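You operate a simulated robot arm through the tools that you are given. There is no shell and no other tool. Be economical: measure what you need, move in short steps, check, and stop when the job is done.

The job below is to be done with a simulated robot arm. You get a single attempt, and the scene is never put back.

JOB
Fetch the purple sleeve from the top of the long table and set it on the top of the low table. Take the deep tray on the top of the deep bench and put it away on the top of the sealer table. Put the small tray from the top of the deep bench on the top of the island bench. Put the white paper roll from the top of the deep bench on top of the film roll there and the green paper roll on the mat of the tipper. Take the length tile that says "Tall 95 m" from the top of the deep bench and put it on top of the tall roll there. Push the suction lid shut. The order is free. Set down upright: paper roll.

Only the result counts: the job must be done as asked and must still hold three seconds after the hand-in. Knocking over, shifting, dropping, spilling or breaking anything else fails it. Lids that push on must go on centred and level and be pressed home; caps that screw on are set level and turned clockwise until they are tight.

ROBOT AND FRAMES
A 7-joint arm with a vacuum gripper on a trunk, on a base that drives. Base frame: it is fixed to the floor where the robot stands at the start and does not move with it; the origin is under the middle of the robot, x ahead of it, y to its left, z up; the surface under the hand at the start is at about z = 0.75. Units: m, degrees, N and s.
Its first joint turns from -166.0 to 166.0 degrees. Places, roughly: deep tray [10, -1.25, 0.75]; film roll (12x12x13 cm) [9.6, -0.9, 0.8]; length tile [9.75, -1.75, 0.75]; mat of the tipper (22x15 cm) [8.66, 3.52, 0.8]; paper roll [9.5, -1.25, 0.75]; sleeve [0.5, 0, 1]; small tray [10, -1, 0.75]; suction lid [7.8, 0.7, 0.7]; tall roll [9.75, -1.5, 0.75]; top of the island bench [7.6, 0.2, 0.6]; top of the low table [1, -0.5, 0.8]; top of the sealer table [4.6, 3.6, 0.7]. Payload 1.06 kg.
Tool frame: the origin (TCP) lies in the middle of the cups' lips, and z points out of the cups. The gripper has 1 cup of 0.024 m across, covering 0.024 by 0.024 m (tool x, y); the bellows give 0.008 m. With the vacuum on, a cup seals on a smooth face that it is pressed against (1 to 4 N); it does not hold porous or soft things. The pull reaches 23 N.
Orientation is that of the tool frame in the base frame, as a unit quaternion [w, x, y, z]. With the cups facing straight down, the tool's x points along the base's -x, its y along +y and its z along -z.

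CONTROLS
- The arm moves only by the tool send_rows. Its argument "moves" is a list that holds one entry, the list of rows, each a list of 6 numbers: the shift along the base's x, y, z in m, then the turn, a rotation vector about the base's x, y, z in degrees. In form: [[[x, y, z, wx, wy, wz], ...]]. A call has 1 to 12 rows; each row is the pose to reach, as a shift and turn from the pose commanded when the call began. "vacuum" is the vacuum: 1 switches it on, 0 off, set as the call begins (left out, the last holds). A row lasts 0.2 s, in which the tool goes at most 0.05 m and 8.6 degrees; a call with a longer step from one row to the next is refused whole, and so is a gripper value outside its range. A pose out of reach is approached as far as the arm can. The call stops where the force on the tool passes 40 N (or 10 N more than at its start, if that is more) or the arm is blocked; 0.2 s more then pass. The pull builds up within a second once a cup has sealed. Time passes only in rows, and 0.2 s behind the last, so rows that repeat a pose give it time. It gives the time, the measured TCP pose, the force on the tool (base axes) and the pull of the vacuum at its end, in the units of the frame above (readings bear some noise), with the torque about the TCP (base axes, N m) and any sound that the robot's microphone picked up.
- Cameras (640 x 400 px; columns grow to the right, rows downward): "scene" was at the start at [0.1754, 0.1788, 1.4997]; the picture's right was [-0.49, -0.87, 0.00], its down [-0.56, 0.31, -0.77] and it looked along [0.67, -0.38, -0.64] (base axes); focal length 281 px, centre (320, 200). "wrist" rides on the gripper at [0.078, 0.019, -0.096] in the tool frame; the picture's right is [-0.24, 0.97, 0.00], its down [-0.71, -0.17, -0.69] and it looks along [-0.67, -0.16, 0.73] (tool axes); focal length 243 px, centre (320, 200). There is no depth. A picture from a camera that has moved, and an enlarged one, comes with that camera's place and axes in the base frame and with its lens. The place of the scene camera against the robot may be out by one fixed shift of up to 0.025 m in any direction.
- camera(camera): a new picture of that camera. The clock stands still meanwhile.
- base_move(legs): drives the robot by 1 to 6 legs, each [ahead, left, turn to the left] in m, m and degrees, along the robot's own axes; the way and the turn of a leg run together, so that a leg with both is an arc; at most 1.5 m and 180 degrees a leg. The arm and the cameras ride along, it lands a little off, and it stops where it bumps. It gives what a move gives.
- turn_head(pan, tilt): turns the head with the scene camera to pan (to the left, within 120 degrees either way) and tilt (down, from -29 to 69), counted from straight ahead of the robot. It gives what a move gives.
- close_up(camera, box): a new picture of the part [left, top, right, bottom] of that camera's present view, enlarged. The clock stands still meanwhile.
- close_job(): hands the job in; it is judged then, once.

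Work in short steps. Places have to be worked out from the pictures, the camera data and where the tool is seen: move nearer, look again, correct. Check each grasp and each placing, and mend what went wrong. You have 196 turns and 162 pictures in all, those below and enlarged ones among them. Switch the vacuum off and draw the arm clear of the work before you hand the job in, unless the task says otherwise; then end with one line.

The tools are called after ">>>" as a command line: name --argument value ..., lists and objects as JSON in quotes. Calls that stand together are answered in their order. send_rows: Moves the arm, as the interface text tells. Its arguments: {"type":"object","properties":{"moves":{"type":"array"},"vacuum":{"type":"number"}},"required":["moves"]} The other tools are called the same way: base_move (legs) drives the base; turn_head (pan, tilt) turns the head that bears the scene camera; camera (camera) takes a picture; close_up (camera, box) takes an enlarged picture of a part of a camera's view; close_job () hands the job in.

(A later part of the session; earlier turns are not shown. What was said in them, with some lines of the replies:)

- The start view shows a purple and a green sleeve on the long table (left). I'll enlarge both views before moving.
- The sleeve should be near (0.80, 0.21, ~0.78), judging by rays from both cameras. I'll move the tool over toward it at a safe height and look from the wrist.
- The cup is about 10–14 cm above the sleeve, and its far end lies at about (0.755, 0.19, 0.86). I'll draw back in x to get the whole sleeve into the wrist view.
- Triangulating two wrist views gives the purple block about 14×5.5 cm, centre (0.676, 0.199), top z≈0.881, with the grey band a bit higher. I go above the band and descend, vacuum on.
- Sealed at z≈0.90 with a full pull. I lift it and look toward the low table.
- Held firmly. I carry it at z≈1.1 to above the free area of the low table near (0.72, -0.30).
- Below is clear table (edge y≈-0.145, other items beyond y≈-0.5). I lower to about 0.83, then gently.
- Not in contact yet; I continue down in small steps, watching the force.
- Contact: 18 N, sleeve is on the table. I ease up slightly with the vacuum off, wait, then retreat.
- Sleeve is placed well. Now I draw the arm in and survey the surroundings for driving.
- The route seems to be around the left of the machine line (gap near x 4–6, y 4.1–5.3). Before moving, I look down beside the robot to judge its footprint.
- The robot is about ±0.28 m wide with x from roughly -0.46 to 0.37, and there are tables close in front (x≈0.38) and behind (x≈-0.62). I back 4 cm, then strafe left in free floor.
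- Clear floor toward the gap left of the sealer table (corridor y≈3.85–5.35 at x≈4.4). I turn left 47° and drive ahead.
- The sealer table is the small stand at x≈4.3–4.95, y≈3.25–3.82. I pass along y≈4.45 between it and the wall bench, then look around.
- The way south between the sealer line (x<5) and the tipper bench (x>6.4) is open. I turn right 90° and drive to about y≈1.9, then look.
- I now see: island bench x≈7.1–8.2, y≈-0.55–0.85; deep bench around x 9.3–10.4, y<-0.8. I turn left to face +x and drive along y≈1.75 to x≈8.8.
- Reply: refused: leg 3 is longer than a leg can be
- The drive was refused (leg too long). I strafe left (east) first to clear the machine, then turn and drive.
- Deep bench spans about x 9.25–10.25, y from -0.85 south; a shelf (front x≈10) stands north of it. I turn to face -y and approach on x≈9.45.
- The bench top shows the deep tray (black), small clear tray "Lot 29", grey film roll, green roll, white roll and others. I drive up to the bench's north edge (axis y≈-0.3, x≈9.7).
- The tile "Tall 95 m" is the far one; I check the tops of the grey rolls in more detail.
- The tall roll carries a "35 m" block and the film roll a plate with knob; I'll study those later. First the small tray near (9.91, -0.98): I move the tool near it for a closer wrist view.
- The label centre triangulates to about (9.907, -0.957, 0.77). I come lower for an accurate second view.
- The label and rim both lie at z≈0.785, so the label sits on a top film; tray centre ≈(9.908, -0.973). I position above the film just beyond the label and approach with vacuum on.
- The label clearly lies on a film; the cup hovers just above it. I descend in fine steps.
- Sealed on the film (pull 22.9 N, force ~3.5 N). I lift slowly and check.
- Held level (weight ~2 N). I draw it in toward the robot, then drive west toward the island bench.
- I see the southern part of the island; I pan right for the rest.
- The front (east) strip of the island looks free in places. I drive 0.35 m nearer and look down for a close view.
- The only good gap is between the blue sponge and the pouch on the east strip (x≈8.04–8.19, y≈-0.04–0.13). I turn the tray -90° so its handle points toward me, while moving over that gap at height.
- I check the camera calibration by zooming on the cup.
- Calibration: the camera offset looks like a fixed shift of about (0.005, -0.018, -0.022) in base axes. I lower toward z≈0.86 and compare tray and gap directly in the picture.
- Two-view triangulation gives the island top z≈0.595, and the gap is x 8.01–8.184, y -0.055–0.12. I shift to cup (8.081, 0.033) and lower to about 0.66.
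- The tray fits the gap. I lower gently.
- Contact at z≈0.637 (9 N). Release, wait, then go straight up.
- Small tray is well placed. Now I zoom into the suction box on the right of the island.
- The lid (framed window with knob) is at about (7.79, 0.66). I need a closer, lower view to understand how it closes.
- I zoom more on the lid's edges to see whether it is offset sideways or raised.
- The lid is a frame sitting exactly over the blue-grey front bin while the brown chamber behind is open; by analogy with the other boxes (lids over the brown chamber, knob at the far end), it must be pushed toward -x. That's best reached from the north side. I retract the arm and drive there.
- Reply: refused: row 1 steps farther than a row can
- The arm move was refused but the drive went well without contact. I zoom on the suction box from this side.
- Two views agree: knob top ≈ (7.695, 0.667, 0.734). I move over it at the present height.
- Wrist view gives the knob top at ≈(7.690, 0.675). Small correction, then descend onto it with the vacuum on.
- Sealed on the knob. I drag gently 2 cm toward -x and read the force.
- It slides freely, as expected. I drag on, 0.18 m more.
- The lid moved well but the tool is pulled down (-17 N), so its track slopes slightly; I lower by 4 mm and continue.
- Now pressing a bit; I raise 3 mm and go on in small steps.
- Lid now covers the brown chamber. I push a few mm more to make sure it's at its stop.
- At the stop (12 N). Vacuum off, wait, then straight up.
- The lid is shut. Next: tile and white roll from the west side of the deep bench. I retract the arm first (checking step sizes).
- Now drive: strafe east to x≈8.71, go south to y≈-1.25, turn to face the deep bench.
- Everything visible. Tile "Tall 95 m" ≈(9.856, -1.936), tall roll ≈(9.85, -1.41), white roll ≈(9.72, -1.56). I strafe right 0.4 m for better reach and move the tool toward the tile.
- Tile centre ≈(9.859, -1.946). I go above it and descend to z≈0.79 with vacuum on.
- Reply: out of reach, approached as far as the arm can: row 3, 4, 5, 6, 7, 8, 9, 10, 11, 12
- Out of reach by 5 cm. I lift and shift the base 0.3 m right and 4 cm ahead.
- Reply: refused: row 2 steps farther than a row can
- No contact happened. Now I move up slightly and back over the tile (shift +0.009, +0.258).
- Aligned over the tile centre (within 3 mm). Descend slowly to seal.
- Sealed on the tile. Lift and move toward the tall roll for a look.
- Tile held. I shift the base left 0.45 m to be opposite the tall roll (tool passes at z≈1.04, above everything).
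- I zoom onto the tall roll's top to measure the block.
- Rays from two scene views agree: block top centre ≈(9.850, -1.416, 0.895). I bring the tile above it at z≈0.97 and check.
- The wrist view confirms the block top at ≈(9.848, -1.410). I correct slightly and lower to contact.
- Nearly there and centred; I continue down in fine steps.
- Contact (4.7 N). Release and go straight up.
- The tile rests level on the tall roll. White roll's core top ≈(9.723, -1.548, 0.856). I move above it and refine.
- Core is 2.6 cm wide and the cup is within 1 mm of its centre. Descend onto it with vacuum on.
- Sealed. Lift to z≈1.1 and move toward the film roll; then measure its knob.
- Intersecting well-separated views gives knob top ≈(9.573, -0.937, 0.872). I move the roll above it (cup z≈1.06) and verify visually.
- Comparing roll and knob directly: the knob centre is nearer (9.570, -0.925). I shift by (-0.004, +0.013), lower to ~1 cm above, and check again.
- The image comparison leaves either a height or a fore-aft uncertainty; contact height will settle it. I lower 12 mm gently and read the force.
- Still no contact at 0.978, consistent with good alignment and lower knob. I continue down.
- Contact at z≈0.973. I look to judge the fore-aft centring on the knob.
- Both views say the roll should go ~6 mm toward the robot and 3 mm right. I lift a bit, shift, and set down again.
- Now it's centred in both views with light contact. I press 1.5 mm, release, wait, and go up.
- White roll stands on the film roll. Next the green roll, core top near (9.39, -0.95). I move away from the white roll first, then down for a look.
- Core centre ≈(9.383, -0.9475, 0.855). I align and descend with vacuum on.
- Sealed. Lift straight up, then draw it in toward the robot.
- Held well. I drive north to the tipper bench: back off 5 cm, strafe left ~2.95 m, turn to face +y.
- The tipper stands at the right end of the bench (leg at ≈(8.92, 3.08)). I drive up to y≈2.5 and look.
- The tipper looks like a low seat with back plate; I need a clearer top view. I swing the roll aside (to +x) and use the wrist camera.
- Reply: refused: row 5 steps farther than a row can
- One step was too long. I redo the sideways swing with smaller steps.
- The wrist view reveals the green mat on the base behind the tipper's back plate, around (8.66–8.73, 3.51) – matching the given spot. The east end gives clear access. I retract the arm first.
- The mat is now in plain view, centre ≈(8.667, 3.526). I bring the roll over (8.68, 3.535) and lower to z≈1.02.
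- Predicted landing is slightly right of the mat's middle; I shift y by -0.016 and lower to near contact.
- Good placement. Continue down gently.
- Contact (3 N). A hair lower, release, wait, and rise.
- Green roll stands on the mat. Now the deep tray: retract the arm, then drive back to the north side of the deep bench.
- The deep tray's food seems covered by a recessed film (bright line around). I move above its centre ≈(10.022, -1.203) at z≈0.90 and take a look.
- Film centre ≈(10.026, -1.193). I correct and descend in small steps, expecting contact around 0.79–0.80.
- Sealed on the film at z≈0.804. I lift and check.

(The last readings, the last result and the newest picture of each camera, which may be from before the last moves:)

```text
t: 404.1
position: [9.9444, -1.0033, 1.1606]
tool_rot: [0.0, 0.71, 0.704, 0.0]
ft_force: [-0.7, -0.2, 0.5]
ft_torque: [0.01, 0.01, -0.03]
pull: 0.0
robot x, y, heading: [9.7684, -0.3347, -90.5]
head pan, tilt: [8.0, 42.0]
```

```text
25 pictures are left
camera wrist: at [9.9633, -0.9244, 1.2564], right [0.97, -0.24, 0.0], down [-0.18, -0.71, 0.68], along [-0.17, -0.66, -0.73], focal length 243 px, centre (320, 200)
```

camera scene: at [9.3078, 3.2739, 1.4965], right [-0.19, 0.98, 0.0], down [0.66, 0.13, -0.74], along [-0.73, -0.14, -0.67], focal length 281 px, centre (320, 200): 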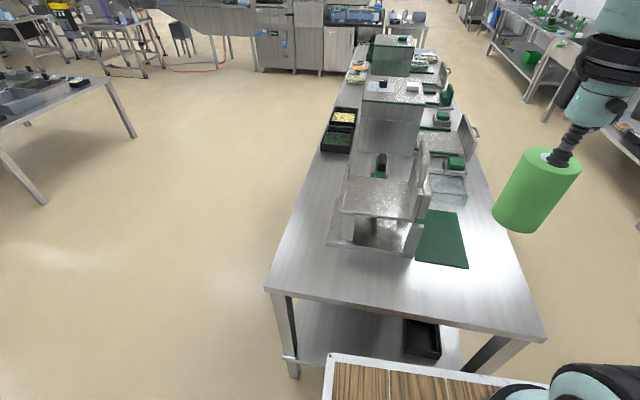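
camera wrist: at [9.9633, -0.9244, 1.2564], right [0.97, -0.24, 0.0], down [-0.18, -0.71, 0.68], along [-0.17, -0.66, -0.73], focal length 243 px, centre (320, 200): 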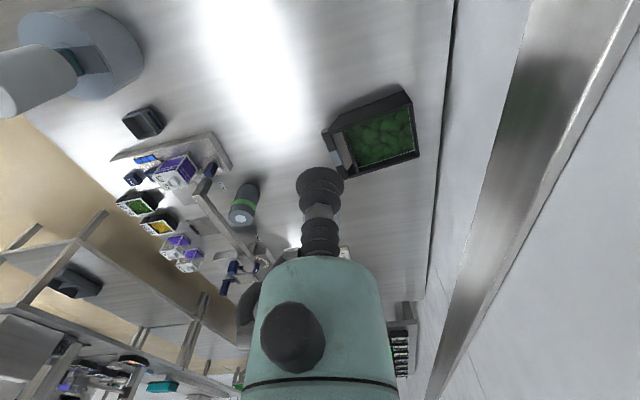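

The tray came off (pull 0) and still sits on the bench. I look closely at its state.

>>> close_up --camera "wrist" --box '[300, 75, 440, 190]'

```text
3.48 times, centred on (370, 132) of wrist
camera zoom: at [9.9633, -0.9244, 1.2564], right [0.97, -0.24, 0.0], down [-0.18, -0.71, 0.68], along [-0.17, -0.66, -0.73], focal length 844 px, centre (146, 435)
```

zoom: 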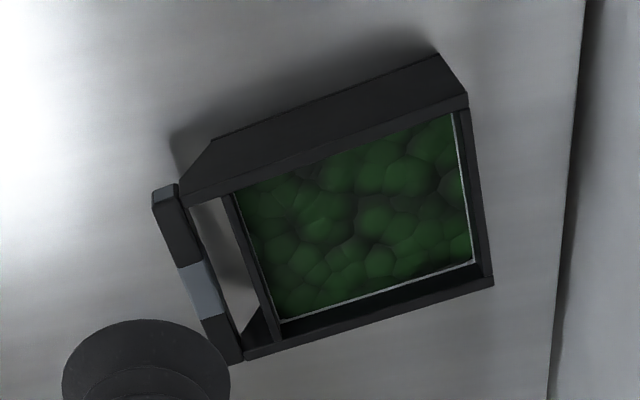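

It is undisturbed at the same place. I retry: press, wait for full pull, then lift very slowly while reading the force.

>>> send_rows --moves '[[[0.02, -0.04, 0, 0, 0, 0], [0.04, -0.08, -0.01, 0, 0, 0], [0.06, -0.12, -0.02, 0, 0, 0], [0.07, -0.16, -0.04, 0, 0, 0], [0.079, -0.192, -0.07, 0, 0, 0], [0.079, -0.192, -0.115, 0, 0, 0], [0.079, -0.192, -0.16, 0, 0, 0], [0.079, -0.192, -0.205, 0, 0, 0], [0.079, -0.192, -0.25, 0, 0, 0], [0.079, -0.192, -0.295, 0, 0, 0], [0.079, -0.192, -0.33, 0, 0, 0], [0.079, -0.192, -0.345, 0, 0, 0]]]' --vacuum 1

>>> send_rows --moves '[[[0, 0, -0.005, 0, 0, 0], [0, 0, -0.009, 0, 0, 0], [0, 0, -0.012, 0, 0, 0], [0, 0, -0.014, 0, 0, 0], [0, 0, -0.014, 0, 0, 0], [0, 0, -0.014, 0, 0, 0], [0, 0, -0.014, 0, 0, 0], [0, 0, -0.014, 0, 0, 0]]]'

```text
t: 406.7
position: [10.0238, -1.1951, 0.8184]
tool_rot: [0.0, 0.71, 0.705, -0.001]
ft_force: [0.4, 0.5, 0.2]
ft_torque: [-0.02, 0.01, 0.02]
pull: 0.0
robot x, y, heading: [9.7675, -0.3368, -90.5]
head pan, tilt: [8.0, 42.0]
```

```text
t: 408.5
position: [10.0245, -1.1957, 0.8033]
tool_rot: [0.0, 0.709, 0.705, 0.0]
ft_force: [0.1, 0.8, 0.1]
ft_torque: [0.0, 0.0, 0.05]
pull: 22.7
robot x, y, heading: [9.7672, -0.3403, -90.6]
head pan, tilt: [8.0, 42.0]
```

>>> send_rows --moves '[[[0, 0, 0.001, 0, 0, 0], [0, 0, 0.002, 0, 0, 0], [0, 0, 0.003, 0, 0, 0], [0, 0, 0.004, 0, 0, 0], [0, 0, 0.005, 0, 0, 0], [0, 0, 0.006, 0, 0, 0]]]'

```text
t: 409.9
position: [10.0241, -1.1938, 0.81]
tool_rot: [0.0, 0.71, 0.704, 0.001]
ft_force: [0.1, -0.3, 0.1]
ft_torque: [0.03, -0.04, 0.02]
pull: 22.6
robot x, y, heading: [9.7675, -0.3357, -90.3]
head pan, tilt: [8.0, 42.0]
```

>>> send_rows --moves '[[[0, 0, 0.002, 0, 0, 0], [0, 0, 0.004, 0, 0, 0], [0, 0, 0.006, 0, 0, 0], [0, 0, 0.008, 0, 0, 0], [0, 0, 0.01, 0, 0, 0], [0, 0, 0.01, 0, 0, 0]]]'

>>> camera --camera "wrist"

```text
t: 411.3
position: [10.0243, -1.1958, 0.8213]
tool_rot: [0.0, 0.709, 0.705, 0.0]
ft_force: [0.3, -0.8, 0.7]
ft_torque: [-0.01, -0.04, -0.02]
pull: 0.0
robot x, y, heading: [9.7651, -0.3363, -90.7]
head pan, tilt: [8.0, 42.0]
```

```text
23 pictures are left
camera wrist: at [10.0427, -1.1173, 0.9164], right [0.97, -0.24, 0.0], down [-0.18, -0.71, 0.69], along [-0.17, -0.66, -0.73], focal length 243 px, centre (320, 200)
```

wrist: 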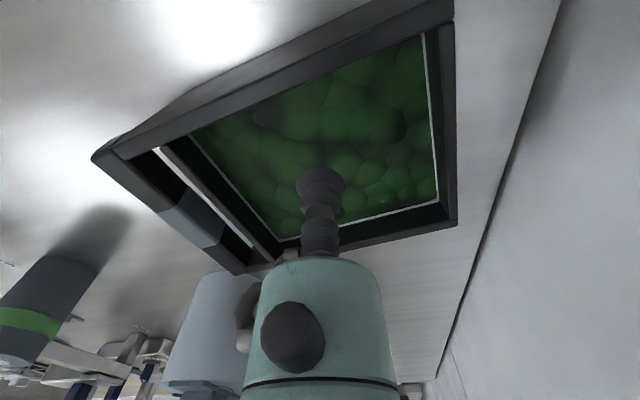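

The cup seals but lets go after ~1 cm without visible load. I retry with a firmer press (2–4 N) and read the load at each small rise.

>>> send_rows --moves '[[[0, 0, -0.01, 0, 0, 0], [0, 0, -0.016, 0, 0, 0], [0, 0, -0.02, 0, 0, 0], [0, 0, -0.022, 0, 0, 0], [0, 0, -0.022, 0, 0, 0], [0, 0, -0.022, 0, 0, 0], [0, 0, -0.022, 0, 0, 0], [0, 0, -0.022, 0, 0, 0]]]' --vacuum 1

>>> send_rows --moves '[[[0, 0, 0.002, 0, 0, 0], [0, 0, 0.004, 0, 0, 0], [0, 0, 0.006, 0, 0, 0], [0, 0, 0.008, 0, 0, 0], [0, 0, 0.008, 0, 0, 0]]]'

>>> send_rows --moves '[[[0, 0, 0.0015, 0, 0, 0], [0, 0, 0.003, 0, 0, 0]]]'

>>> send_rows --moves '[[[0, 0, 0.0015, 0, 0, 0], [0, 0, 0.003, 0, 0, 0]]]'

```text
t: 413.1
position: [10.0245, -1.195, 0.7985]
tool_rot: [0.0, 0.709, 0.705, -0.001]
ft_force: [0.7, 0.3, 0.1]
ft_torque: [0.02, -0.02, -0.01]
pull: 23.1
robot x, y, heading: [9.7666, -0.336, -90.3]
head pan, tilt: [8.0, 42.0]
```

```text
t: 414.3
position: [10.0245, -1.1954, 0.8066]
tool_rot: [0.0, 0.71, 0.705, 0.001]
ft_force: [-1.0, -0.5, -0.2]
ft_torque: [0.02, -0.02, 0.01]
pull: 23.4
robot x, y, heading: [9.771, -0.3361, -90.7]
head pan, tilt: [8.0, 42.0]
```

```text
t: 414.9
position: [10.0238, -1.1966, 0.8091]
tool_rot: [-0.001, 0.71, 0.704, 0.0]
ft_force: [-0.1, -0.1, 0.1]
ft_torque: [-0.01, 0.01, 0.0]
pull: 23.0
robot x, y, heading: [9.7649, -0.333, -90.4]
head pan, tilt: [8.0, 42.0]
```

```text
t: 415.5
position: [10.0249, -1.1965, 0.8132]
tool_rot: [0.0, 0.71, 0.704, -0.001]
ft_force: [0.3, 0.0, 0.0]
ft_torque: [0.01, 0.0, -0.01]
pull: 22.6
robot x, y, heading: [9.7681, -0.3364, -90.5]
head pan, tilt: [8.0, 42.0]
```

No press force at all while "sealed" – perhaps something very light is attached. I look.

>>> close_up --camera "wrist" --box '[90, 0, 470, 280]'

```text
1.43 times, centred on (280, 140) of wrist
camera zoom: at [10.0423, -1.1174, 0.9083], right [0.97, -0.24, 0.0], down [-0.18, -0.71, 0.69], along [-0.17, -0.66, -0.73], focal length 347 px, centre (377, 286)
```

zoom: 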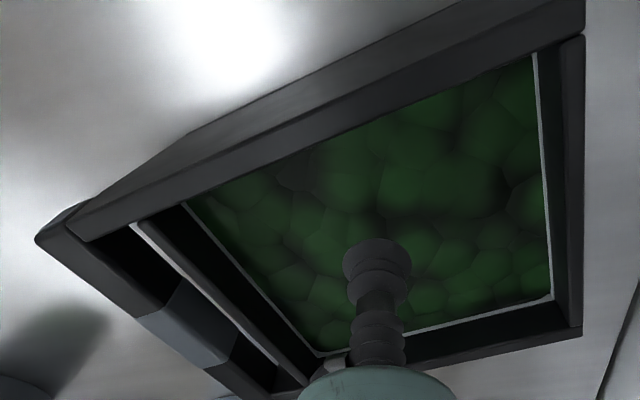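

The cup may only be loosely attached. I press down until a real contact force appears.

>>> send_rows --moves '[[[0, 0, -0.006, 0, 0, 0], [0, 0, -0.012, 0, 0, 0], [0, 0, -0.016, 0, 0, 0], [0, 0, -0.019, 0, 0, 0], [0, 0, -0.021, 0, 0, 0], [0, 0, -0.021, 0, 0, 0]]]'

>>> send_rows --moves '[[[0, 0, -0.002, 0, 0, 0], [0, 0, -0.004, 0, 0, 0], [0, 0, -0.004, 0, 0, 0]]]'

```text
t: 416.9
position: [10.025, -1.1942, 0.7911]
tool_rot: [0.0, 0.709, 0.705, 0.001]
ft_force: [0.5, -0.1, -0.2]
ft_torque: [0.02, -0.01, 0.04]
pull: 23.2
robot x, y, heading: [9.7707, -0.3411, -90.4]
head pan, tilt: [8.0, 42.0]
```

```text
t: 417.7
position: [10.0248, -1.1955, 0.7875]
tool_rot: [0.001, 0.709, 0.705, 0.0]
ft_force: [0.3, 1.7, 13.4]
ft_torque: [-0.03, -0.01, 0.03]
pull: 22.6
robot x, y, heading: [9.7696, -0.3335, -90.7]
head pan, tilt: [8.0, 42.0]
```

Now it presses at 13 N at z 0.7875. I compare this view with the previous one to see whether the tray moves along with the cup.

>>> close_up --camera "wrist" --box '[90, 0, 470, 280]'

```text
1.43 times, centred on (280, 140) of wrist
camera zoom: at [10.0424, -1.117, 0.884], right [0.97, -0.24, 0.0], down [-0.18, -0.71, 0.69], along [-0.17, -0.67, -0.73], focal length 347 px, centre (377, 286)
```

zoom: 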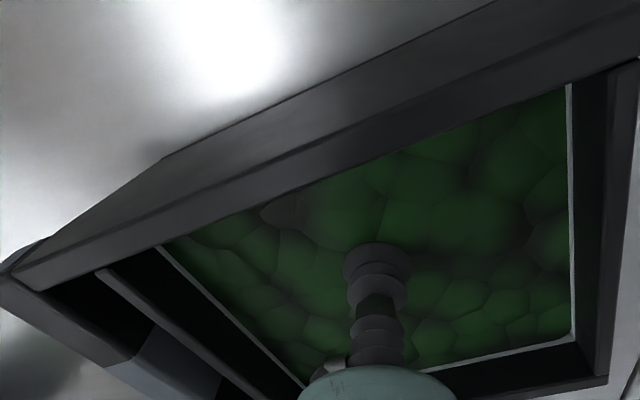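

The tray doesn't follow, so until now the cup wasn't really on the surface; now it presses on it firmly. I ease up slowly from this firm contact, reading the load.

>>> send_rows --moves '[[[0, 0, 0, 0, 0, 0], [0, 0, 0, 0, 0, 0], [0, 0, 0, 0, 0, 0], [0, 0, 0.002, 0, 0, 0], [0, 0, 0.004, 0, 0, 0], [0, 0, 0.004, 0, 0, 0]]]'

>>> send_rows --moves '[[[0, 0, 0.002, 0, 0, 0], [0, 0, 0.004, 0, 0, 0], [0, 0, 0.004, 0, 0, 0]]]'

>>> send_rows --moves '[[[0, 0, 0.003, 0, 0, 0], [0, 0, 0.006, 0, 0, 0], [0, 0, 0.006, 0, 0, 0]]]'

>>> send_rows --moves '[[[0, 0, 0.004, 0, 0, 0], [0, 0, 0.008, 0, 0, 0], [0, 0, 0.008, 0, 0, 0]]]'

```text
t: 419.1
position: [10.0239, -1.1959, 0.7915]
tool_rot: [0.0, 0.71, 0.704, 0.0]
ft_force: [1.2, -0.6, -3.2]
ft_torque: [0.06, -0.02, 0.05]
pull: 22.5
robot x, y, heading: [9.77, -0.3372, -90.3]
head pan, tilt: [8.0, 42.0]
```

```text
t: 419.9
position: [10.0232, -1.1953, 0.7953]
tool_rot: [0.0, 0.71, 0.704, 0.0]
ft_force: [0.6, -0.2, -4.0]
ft_torque: [0.04, 0.01, 0.03]
pull: 23.2
robot x, y, heading: [9.7675, -0.3358, -90.3]
head pan, tilt: [8.0, 42.0]
```

```text
t: 420.7
position: [10.0254, -1.1957, 0.8012]
tool_rot: [0.0, 0.71, 0.704, 0.0]
ft_force: [0.2, -0.3, -4.7]
ft_torque: [0.04, -0.01, 0.02]
pull: 22.9
robot x, y, heading: [9.7687, -0.3371, -90.4]
head pan, tilt: [8.0, 42.0]
```

```text
t: 421.5
position: [10.0252, -1.1953, 0.8105]
tool_rot: [0.0, 0.71, 0.704, 0.0]
ft_force: [0.9, -0.1, -3.8]
ft_torque: [0.07, 0.0, 0.01]
pull: 22.8
robot x, y, heading: [9.7695, -0.339, -90.5]
head pan, tilt: [8.0, 42.0]
```

Now it carries a steady ~4 N: the tray is off the bench. I lift further and check.

>>> send_rows --moves '[[[0, 0, 0.02, 0, 0, 0], [0, 0, 0.04, 0, 0, 0], [0, 0, 0.07, 0, 0, 0], [0, 0, 0.1, 0, 0, 0], [0, 0, 0.14, 0, 0, 0], [0, 0, 0.18, 0, 0, 0], [0, 0, 0.22, 0, 0, 0], [0, 0, 0.26, 0, 0, 0], [0, 0, 0.3, 0, 0, 0], [0, 0, 0.33, 0, 0, 0], [0, 0, 0.35, 0, 0, 0], [0, 0, 0.35, 0, 0, 0]]]'

>>> camera --camera "wrist"

```text
t: 424.1
position: [10.0236, -1.196, 1.1581]
tool_rot: [0.0, 0.709, 0.705, -0.001]
ft_force: [0.1, 0.1, -3.1]
ft_torque: [0.05, -0.05, 0.02]
pull: 22.3
robot x, y, heading: [9.768, -0.3367, -90.6]
head pan, tilt: [8.0, 42.0]
```

```text
20 pictures are left
camera wrist: at [10.0423, -1.1183, 1.254], right [0.97, -0.24, 0.0], down [-0.18, -0.71, 0.68], along [-0.17, -0.66, -0.73], focal length 243 px, centre (320, 200)
```

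wrist: 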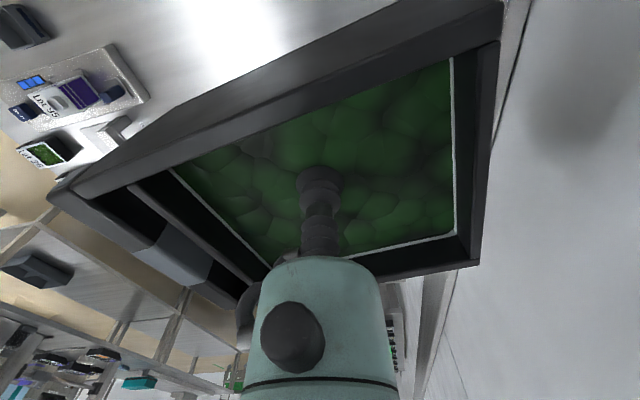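

Held level. I retract with gentle steps to in front of the robot.

>>> send_rows --moves '[[[-0.02, 0.025, 0.004, 0, 0, 0], [-0.04, 0.055, 0.008, 0, 0, 0], [-0.06, 0.085, 0.012, 0, 0, 0], [-0.085, 0.115, 0.016, 0, 0, 0], [-0.11, 0.145, 0.02, 0, 0, 0], [-0.135, 0.175, 0.025, 0, 0, 0], [-0.16, 0.205, 0.03, 0, 0, 0], [-0.185, 0.235, 0.035, 0, 0, 0], [-0.21, 0.265, 0.04, 0, 0, 0], [-0.23, 0.295, 0.045, 0, 0, 0], [-0.245, 0.32, 0.05, 0, 0, 0], [-0.25, 0.335, 0.05, 0, 0, 0]]]'

```text
t: 426.7
position: [9.7725, -0.8587, 1.2083]
tool_rot: [-0.001, 0.71, 0.704, 0.0]
ft_force: [0.3, -0.1, -4.2]
ft_torque: [0.06, 0.02, 0.02]
pull: 23.2
robot x, y, heading: [9.7691, -0.3368, -90.6]
head pan, tilt: [8.0, 42.0]
```

Steady. I drive out: strafe right, back up north, turn to face west.

>>> base_move --legs '[[0, -0.27, 0], [-1.05, 0, 0], [-1.05, 0, 0], [0, 0, -89.4]]'

```text
t: 440.0
position: [9.3442, 1.2719, 1.2092]
tool_rot: [0.0, 0.794, 0.608, 0.001]
ft_force: [0.3, 0.4, -4.2]
ft_torque: [0.05, 0.0, 0.02]
pull: 23.0
robot x, y, heading: [9.477, 1.7793, -105.1]
head pan, tilt: [8.0, 42.0]
stopped in leg 4: the robot was blocked; the commanded pose is now the measured one
```

The rear touched the shelf while turning. I check the shelf, then strafe away before continuing the turn.

>>> base_move --legs '[[0, -0.5, 0], [0, 0, -74.9]]'

>>> turn_head --pan 118 --tilt 15

>>> camera --camera "scene"

```text
t: 446.2
position: [8.4775, 1.9073, 1.2081]
tool_rot: [0.0, 1.0, -0.009, 0.0]
ft_force: [-0.4, 0.2, -3.9]
ft_torque: [0.0, -0.09, -0.01]
pull: 22.5
robot x, y, heading: [9.0016, 1.9083, 178.9]
head pan, tilt: [8.0, 42.0]
```

```text
t: 448.0
position: [8.4779, 1.9078, 1.2086]
tool_rot: [0.0, 1.0, -0.009, 0.0]
ft_force: [-0.5, -0.2, -3.3]
ft_torque: [-0.02, -0.05, 0.01]
pull: 22.7
robot x, y, heading: [9.0019, 1.9068, 179.0]
head pan, tilt: [118.0, 15.0]
```

```text
19 pictures are left
camera scene: at [8.9392, 1.6256, 1.539], right [-0.89, -0.45, 0.0], down [-0.12, 0.23, -0.97], along [0.44, -0.86, -0.26], focal length 281 px, centre (320, 200)
```

scene: 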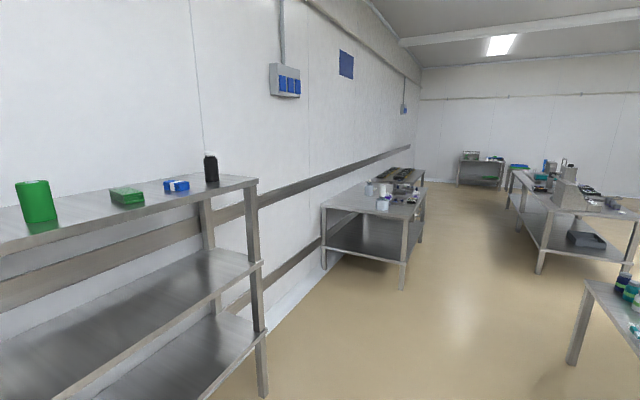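

Shelf items all still stand and the tray is held. I drive west along y≈1.9 to x≈5.7 and turn north.

>>> base_move --legs '[[1.3, 0, 0], [1.3, 0, 0], [0.7, 0, 0], [0, 0, -89]]'

>>> turn_head --pan 30 --tilt 25

>>> camera --camera "scene"

```text
t: 467.9
position: [5.7036, 2.5122, 1.2095]
tool_rot: [0.001, -0.704, 0.71, -0.001]
ft_force: [-0.3, 0.9, -4.3]
ft_torque: [-0.06, 0.05, -0.01]
pull: 22.9
robot x, y, heading: [5.7082, 1.9888, 89.4]
head pan, tilt: [118.0, 15.0]
```

```text
t: 469.6
position: [5.7045, 2.512, 1.2085]
tool_rot: [0.0, -0.704, 0.71, 0.0]
ft_force: [-0.4, 0.0, -4.0]
ft_torque: [-0.03, -0.01, 0.03]
pull: 22.7
robot x, y, heading: [5.7102, 1.9883, 89.4]
head pan, tilt: [30.0, 25.0]
```

```text
18 pictures are left
camera scene: at [5.4547, 2.1822, 1.5227], right [0.87, 0.49, 0.0], down [0.21, -0.37, -0.91], along [-0.45, 0.79, -0.42], focal length 281 px, centre (320, 200)
```

scene: 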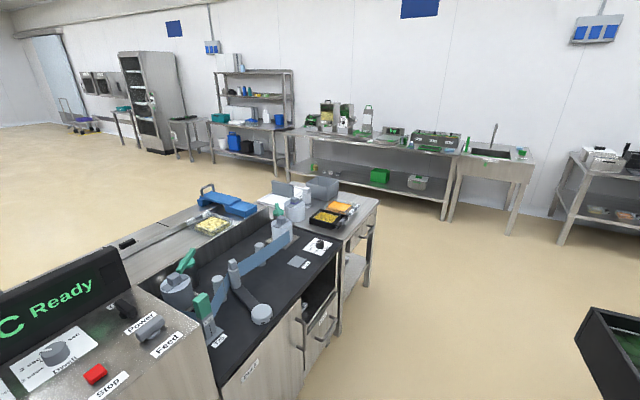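

The sealer table's east edge is at x≈4.95. I drive 1.5 m north and turn west to face it.

>>> base_move --legs '[[1.5, 0, 0.6], [0, 0, 90]]'

>>> turn_head --pan 12 --tilt 38

>>> camera --camera "scene"

```text
t: 480.8
position: [5.1797, 3.4924, 1.2088]
tool_rot: [-0.001, 1.0, -0.005, 0.0]
ft_force: [-0.3, 0.0, -4.1]
ft_torque: [-0.01, -0.03, 0.0]
pull: 22.5
robot x, y, heading: [5.7022, 3.4988, 179.2]
head pan, tilt: [30.0, 25.0]
```

```text
t: 481.6
position: [5.1797, 3.4923, 1.2092]
tool_rot: [0.0, 1.0, -0.005, 0.001]
ft_force: [0.0, 0.0, -3.6]
ft_torque: [-0.04, -0.03, 0.0]
pull: 23.0
robot x, y, heading: [5.7026, 3.4945, 179.6]
head pan, tilt: [12.0, 38.0]
```

```text
17 pictures are left
camera scene: at [5.5164, 3.2793, 1.5025], right [-0.2, 0.98, 0.0], down [0.6, 0.12, -0.79], along [-0.77, -0.16, -0.62], focal length 281 px, centre (320, 200)
```

scene: 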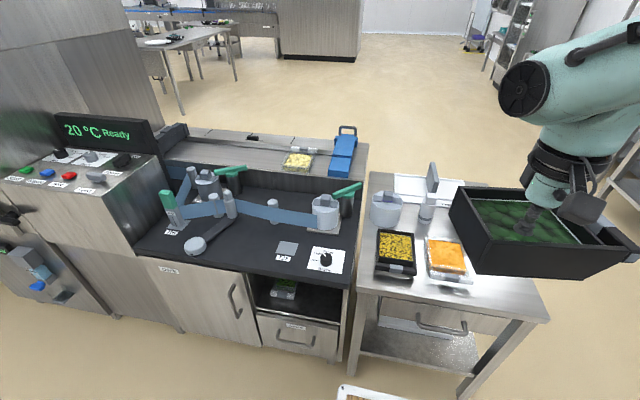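

The held tray hides part of the table. I swing it aside to +y to see the free space.

>>> send_rows --moves '[[[0.01, 0.035, 0, 0, 0, 0], [0.02, 0.07, 0, 0, 0, 0], [0.03, 0.105, 0, 0, 0, 0], [0.04, 0.14, 0, 0, 0, 0], [0.05, 0.175, 0, 0, 0, 0], [0.06, 0.21, 0, 0, 0, 0], [0.07, 0.245, 0, 0, 0, 0], [0.08, 0.28, 0, 0, 0, 0], [0.09, 0.315, 0, 0, 0, 0], [0.1, 0.35, 0, 0, 0, 0], [0.11, 0.37, 0, 0, 0, 0], [0.11, 0.38, 0, 0, 0, 0]]]'

>>> camera --camera "scene"

```text
t: 484.2
position: [5.2913, 3.8725, 1.2082]
tool_rot: [0.0, 1.0, -0.005, 0.001]
ft_force: [-0.3, -0.7, -4.3]
ft_torque: [-0.04, -0.08, -0.01]
pull: 22.5
robot x, y, heading: [5.7035, 3.4976, 179.5]
head pan, tilt: [12.0, 38.0]
```

```text
16 pictures are left
camera scene: at [5.5166, 3.2793, 1.5024], right [-0.2, 0.98, 0.0], down [0.6, 0.12, -0.79], along [-0.77, -0.16, -0.62], focal length 281 px, centre (320, 200)
```

scene: 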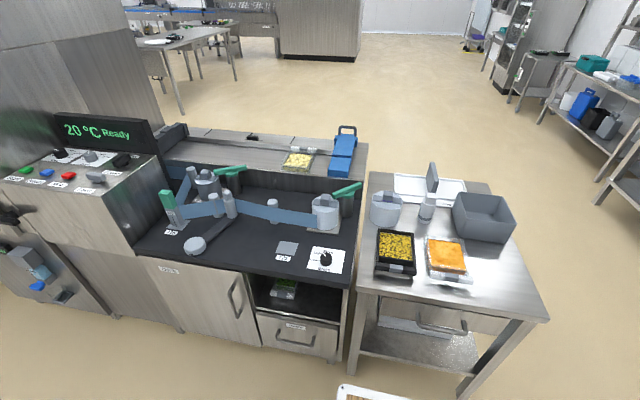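

Free area on the sealer table: x≈4.66–4.95, y≈3.645–3.83 (front right corner), table z≈0.694. The tray must be turned ~-96° so its long side lies along x. I drive 0.12 m closer, then move and rotate it above (4.79, 3.738).

>>> base_move --legs '[[0.12, 0, 0]]'

>>> send_rows --moves '[[[-0.032, -0.011, 0, 0, 0, -8], [-0.064, -0.022, 0, 0, 0, -16], [-0.096, -0.033, 0, 0, 0, -24], [-0.128, -0.044, 0, 0, 0, -32], [-0.16, -0.055, 0, 0, 0, -40], [-0.192, -0.066, 0, 0, 0, -48], [-0.224, -0.077, 0, 0, 0, -56], [-0.256, -0.088, 0, 0, 0, -64], [-0.288, -0.099, 0, 0, 0, -72], [-0.32, -0.11, 0, 0, 0, -80], [-0.352, -0.122, 0, 0, 0, -88], [-0.38, -0.134, 0, 0, 0, -96]]]'

>>> camera --camera "scene"

```text
t: 485.4
position: [5.1716, 3.8743, 1.2087]
tool_rot: [0.0, 1.0, -0.006, 0.001]
ft_force: [0.0, -0.1, -4.2]
ft_torque: [-0.04, -0.07, 0.0]
pull: 22.4
robot x, y, heading: [5.5872, 3.4981, 179.4]
head pan, tilt: [12.0, 38.0]
```

```text
t: 488.0
position: [4.787, 3.7405, 1.2092]
tool_rot: [-0.001, -0.664, 0.748, -0.001]
ft_force: [0.1, 0.1, -3.0]
ft_torque: [-0.07, 0.03, 0.02]
pull: 22.4
robot x, y, heading: [5.5834, 3.4983, 179.2]
head pan, tilt: [12.0, 38.0]
```

```text
15 pictures are left
camera scene: at [5.3957, 3.2812, 1.5025], right [-0.2, 0.98, 0.0], down [0.6, 0.12, -0.79], along [-0.77, -0.15, -0.62], focal length 281 px, centre (320, 200)
```

scene: 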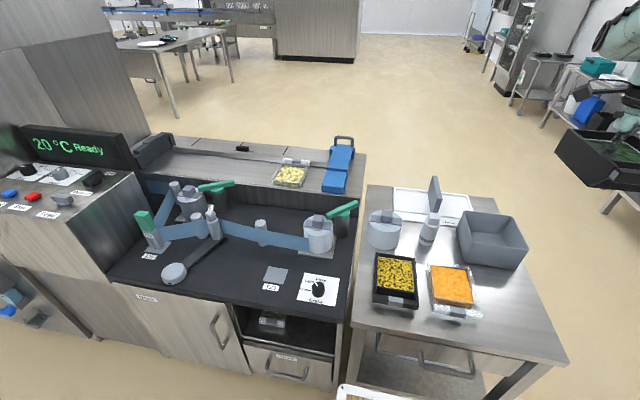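

Free area confirmed (corner ≈(4.97, 3.83), orange tray edge y≈3.645, bin front x≈4.65). I lower to z≈0.86 and compare.

>>> send_rows --moves '[[[0, 0, -0.04, 0, 0, 0], [0, 0, -0.08, 0, 0, 0], [0, 0, -0.12, 0, 0, 0], [0, 0, -0.16, 0, 0, 0], [0, 0, -0.2, 0, 0, 0], [0, 0, -0.24, 0, 0, 0], [0, 0, -0.28, 0, 0, 0], [0, 0, -0.32, 0, 0, 0], [0, 0, -0.35, 0, 0, 0], [0, 0, -0.35, 0, 0, 0]]]'

>>> close_up --camera "scene" --box '[400, 180, 640, 380]'

```text
t: 490.2
position: [4.7916, 3.7409, 0.8574]
tool_rot: [0.0, -0.665, 0.747, 0.0]
ft_force: [-0.4, 0.2, -3.9]
ft_torque: [-0.08, 0.0, 0.03]
pull: 22.5
robot x, y, heading: [5.5826, 3.4973, 179.7]
head pan, tilt: [12.0, 38.0]
```

```text
2.00 times, centred on (520, 280) of scene
camera zoom: at [5.3953, 3.281, 1.5024], right [-0.2, 0.98, 0.0], down [0.6, 0.12, -0.79], along [-0.77, -0.15, -0.62], focal length 562 px, centre (-80, 40)
```

zoom: 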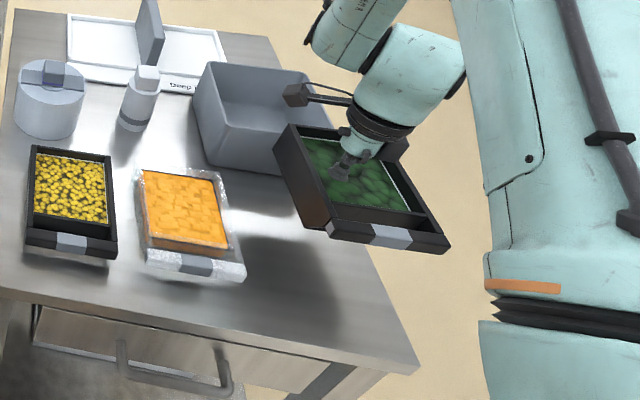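

Projection shows the tray will land inside the free area, ~1 cm right of centre; I shift y by -0.008 and lower to z≈0.757.

>>> send_rows --moves '[[[0, -0.008, -0.02, 0, 0, 0], [0, -0.008, -0.045, 0, 0, 0], [0, -0.008, -0.07, 0, 0, 0], [0, -0.008, -0.085, 0, 0, 0], [0, -0.008, -0.095, 0, 0, 0], [0, -0.008, -0.1, 0, 0, 0], [0, -0.008, -0.1, 0, 0, 0]]]'

>>> close_up --camera "scene" --box '[400, 180, 640, 380]'

```text
t: 491.8
position: [4.7906, 3.7323, 0.7601]
tool_rot: [-0.001, -0.665, 0.747, 0.0]
ft_force: [0.3, -2.5, 12.0]
ft_torque: [0.14, -0.07, 0.03]
pull: 23.1
robot x, y, heading: [5.5821, 3.4984, 179.3]
head pan, tilt: [12.0, 38.0]
```

```text
2.00 times, centred on (520, 280) of scene
camera zoom: at [5.3959, 3.2807, 1.5024], right [-0.2, 0.98, 0.0], down [0.6, 0.12, -0.79], along [-0.77, -0.15, -0.62], focal length 562 px, centre (-80, 40)
```

zoom: 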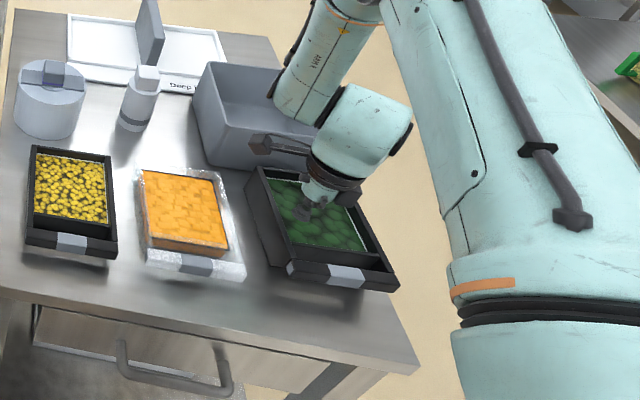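

Contact came at z 0.760 (12 N), so the table is ~0.716 high. I zoom in to confirm it sits on the table and touches nothing else.

>>> close_up --camera "scene" --box '[500, 240, 610, 340]'

>>> camera --camera "wrist"

```text
4.00 times, centred on (555, 290) of scene
camera zoom: at [5.3959, 3.2807, 1.5024], right [-0.2, 0.98, 0.0], down [0.6, 0.12, -0.79], along [-0.77, -0.15, -0.62], focal length 1123 px, centre (-620, -160)
```

zoom: 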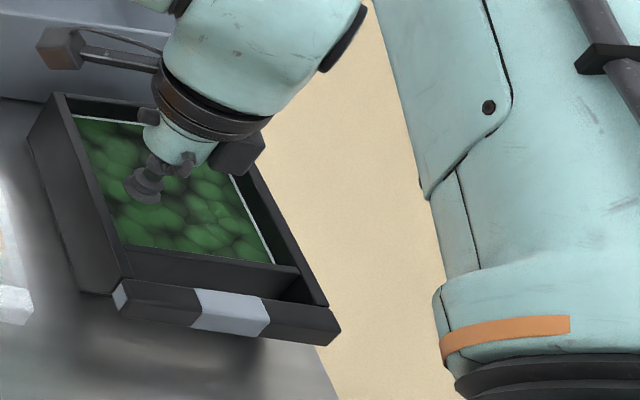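

```text
11 pictures are left
camera wrist: at [4.7618, 3.6562, 0.8552], right [-0.94, 0.35, 0.0], down [0.25, 0.68, 0.68], along [0.24, 0.64, -0.73], focal length 243 px, centre (320, 200)
```

wrist: 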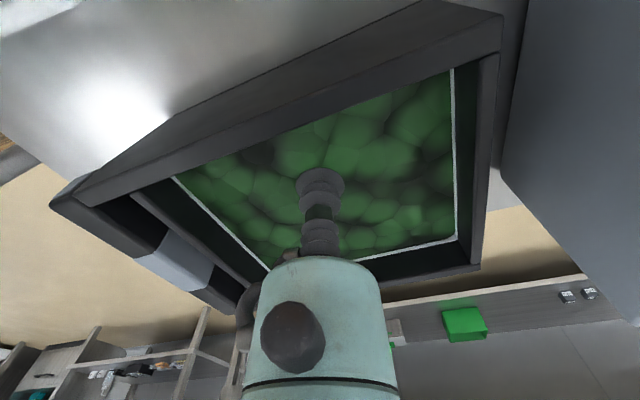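

To be safe against the bin behind, I lift 1.5 cm, move 3 cm toward the robot, and set down again, comparing the contact height.

>>> send_rows --moves '[[[0, 0, 0.008, 0, 0, 0], [0, 0, 0.016, 0, 0, 0], [0.01, 0, 0.016, 0, 0, 0], [0.02, 0, 0.016, 0, 0, 0], [0.03, 0, 0.016, 0, 0, 0], [0.03, 0, 0.012, 0, 0, 0], [0.03, 0, 0.008, 0, 0, 0], [0.03, 0, 0.005, 0, 0, 0], [0.03, 0, 0.005, 0, 0, 0]]]'

>>> send_rows --moves '[[[0, 0, -0.002, 0, 0, 0], [0, 0, -0.003, 0, 0, 0], [0, 0, -0.003, 0, 0, 0]]]'

```text
t: 493.8
position: [4.8219, 3.7336, 0.7627]
tool_rot: [0.0, -0.664, 0.747, -0.002]
ft_force: [1.2, -0.6, -4.5]
ft_torque: [-0.08, 0.0, -0.02]
pull: 23.0
robot x, y, heading: [5.5805, 3.4952, 179.1]
head pan, tilt: [12.0, 38.0]
```

```text
t: 494.6
position: [4.8215, 3.7342, 0.7604]
tool_rot: [0.0, -0.665, 0.747, 0.0]
ft_force: [0.0, -0.6, -1.5]
ft_torque: [0.01, -0.02, 0.02]
pull: 22.8
robot x, y, heading: [5.5818, 3.4958, 178.9]
head pan, tilt: [12.0, 38.0]
```

>>> send_rows --moves '[[[0, 0, -0.001, 0, 0, 0], [0, 0, -0.002, 0, 0, 0], [0, 0, -0.002, 0, 0, 0]]]'

>>> close_up --camera "scene" --box '[500, 240, 610, 340]'

```text
t: 495.4
position: [4.8212, 3.7323, 0.7592]
tool_rot: [-0.001, -0.664, 0.747, 0.001]
ft_force: [-2.8, -1.3, 12.3]
ft_torque: [0.09, -0.08, 0.0]
pull: 23.0
robot x, y, heading: [5.5807, 3.4957, 179.3]
head pan, tilt: [12.0, 38.0]
```

```text
4.00 times, centred on (555, 290) of scene
camera zoom: at [5.3958, 3.2808, 1.5024], right [-0.2, 0.98, 0.0], down [0.6, 0.12, -0.79], along [-0.77, -0.15, -0.62], focal length 1123 px, centre (-620, -160)
```

zoom: 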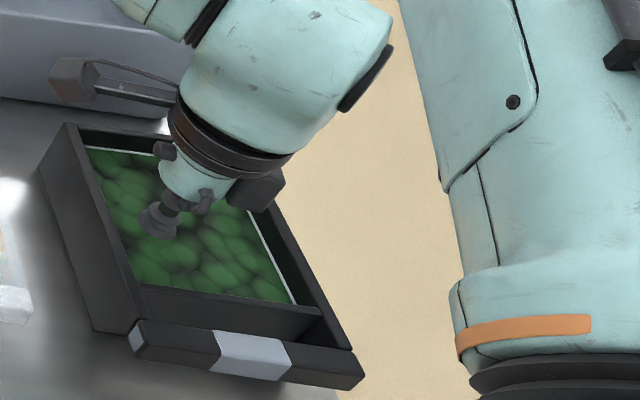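

Same contact height, so it rests on the table, well clear of bin and orange tray and inside the edge. Release and rise slowly.

>>> send_rows --moves '[[[0, 0, 0.0005, 0, 0, 0], [0, 0, 0.0005, 0, 0, 0], [0, 0, 0.0005, 0, 0, 0], [0, 0, 0.0005, 0, 0, 0], [0, 0, 0.003, 0, 0, 0], [0, 0, 0.008, 0, 0, 0], [0, 0, 0.02, 0, 0, 0], [0, 0, 0.05, 0, 0, 0], [0, 0, 0.09, 0, 0, 0], [0, 0, 0.135, 0, 0, 0], [0, 0, 0.18, 0, 0, 0], [0, 0, 0.225, 0, 0, 0]]]' --vacuum 0

>>> send_rows --moves '[[[0.02, 0, 0.04, 0, 0, 0], [0.04, 0, 0.08, 0, 0, 0], [0.06, 0, 0.12, 0, 0, 0], [0.09, -0.01, 0.15, 0, 0, 0], [0.12, -0.03, 0.17, 0, 0, 0], [0.15, -0.05, 0.19, 0, 0, 0], [0.18, -0.07, 0.2, 0, 0, 0], [0.21, -0.1, 0.2, 0, 0, 0], [0.24, -0.13, 0.2, 0, 0, 0], [0.26, -0.16, 0.2, 0, 0, 0]]]'

>>> camera --camera "scene"

```text
t: 498.0
position: [4.821, 3.7327, 0.9863]
tool_rot: [0.0, -0.665, 0.747, 0.001]
ft_force: [0.9, 0.2, -0.6]
ft_torque: [-0.01, -0.01, -0.01]
pull: 0.0
robot x, y, heading: [5.5859, 3.4978, 179.1]
head pan, tilt: [12.0, 38.0]
```

```text
t: 500.2
position: [5.0825, 3.5743, 1.1833]
tool_rot: [0.001, -0.665, 0.747, 0.0]
ft_force: [0.2, 0.0, -0.6]
ft_torque: [-0.04, -0.05, 0.0]
pull: 0.0
robot x, y, heading: [5.5796, 3.4984, 179.4]
head pan, tilt: [12.0, 38.0]
```

```text
9 pictures are left
camera scene: at [5.395, 3.2812, 1.5024], right [-0.2, 0.98, 0.0], down [0.6, 0.12, -0.79], along [-0.77, -0.15, -0.62], focal length 281 px, centre (320, 200)
```

scene: 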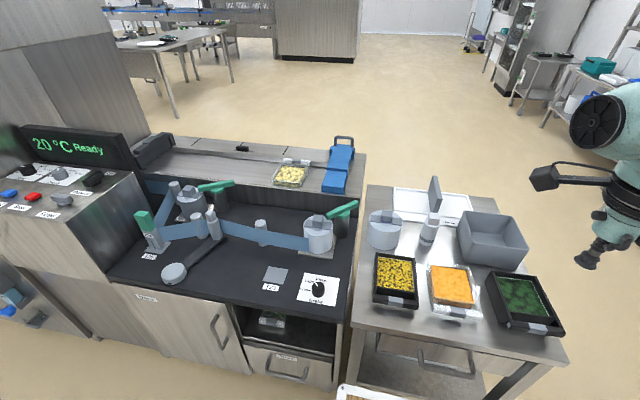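

The deep tray sits on the sealer table next to the other trays, nothing else was disturbed, the vacuum is off and the arm is clear. All parts of the job are done, so I hand it in.

>>> close_job

```text
The job is handed in.
```

All seven parts of the job are done and handed in. The rear of the base bumped the shelf once while driving; everything on it still stood afterwards.
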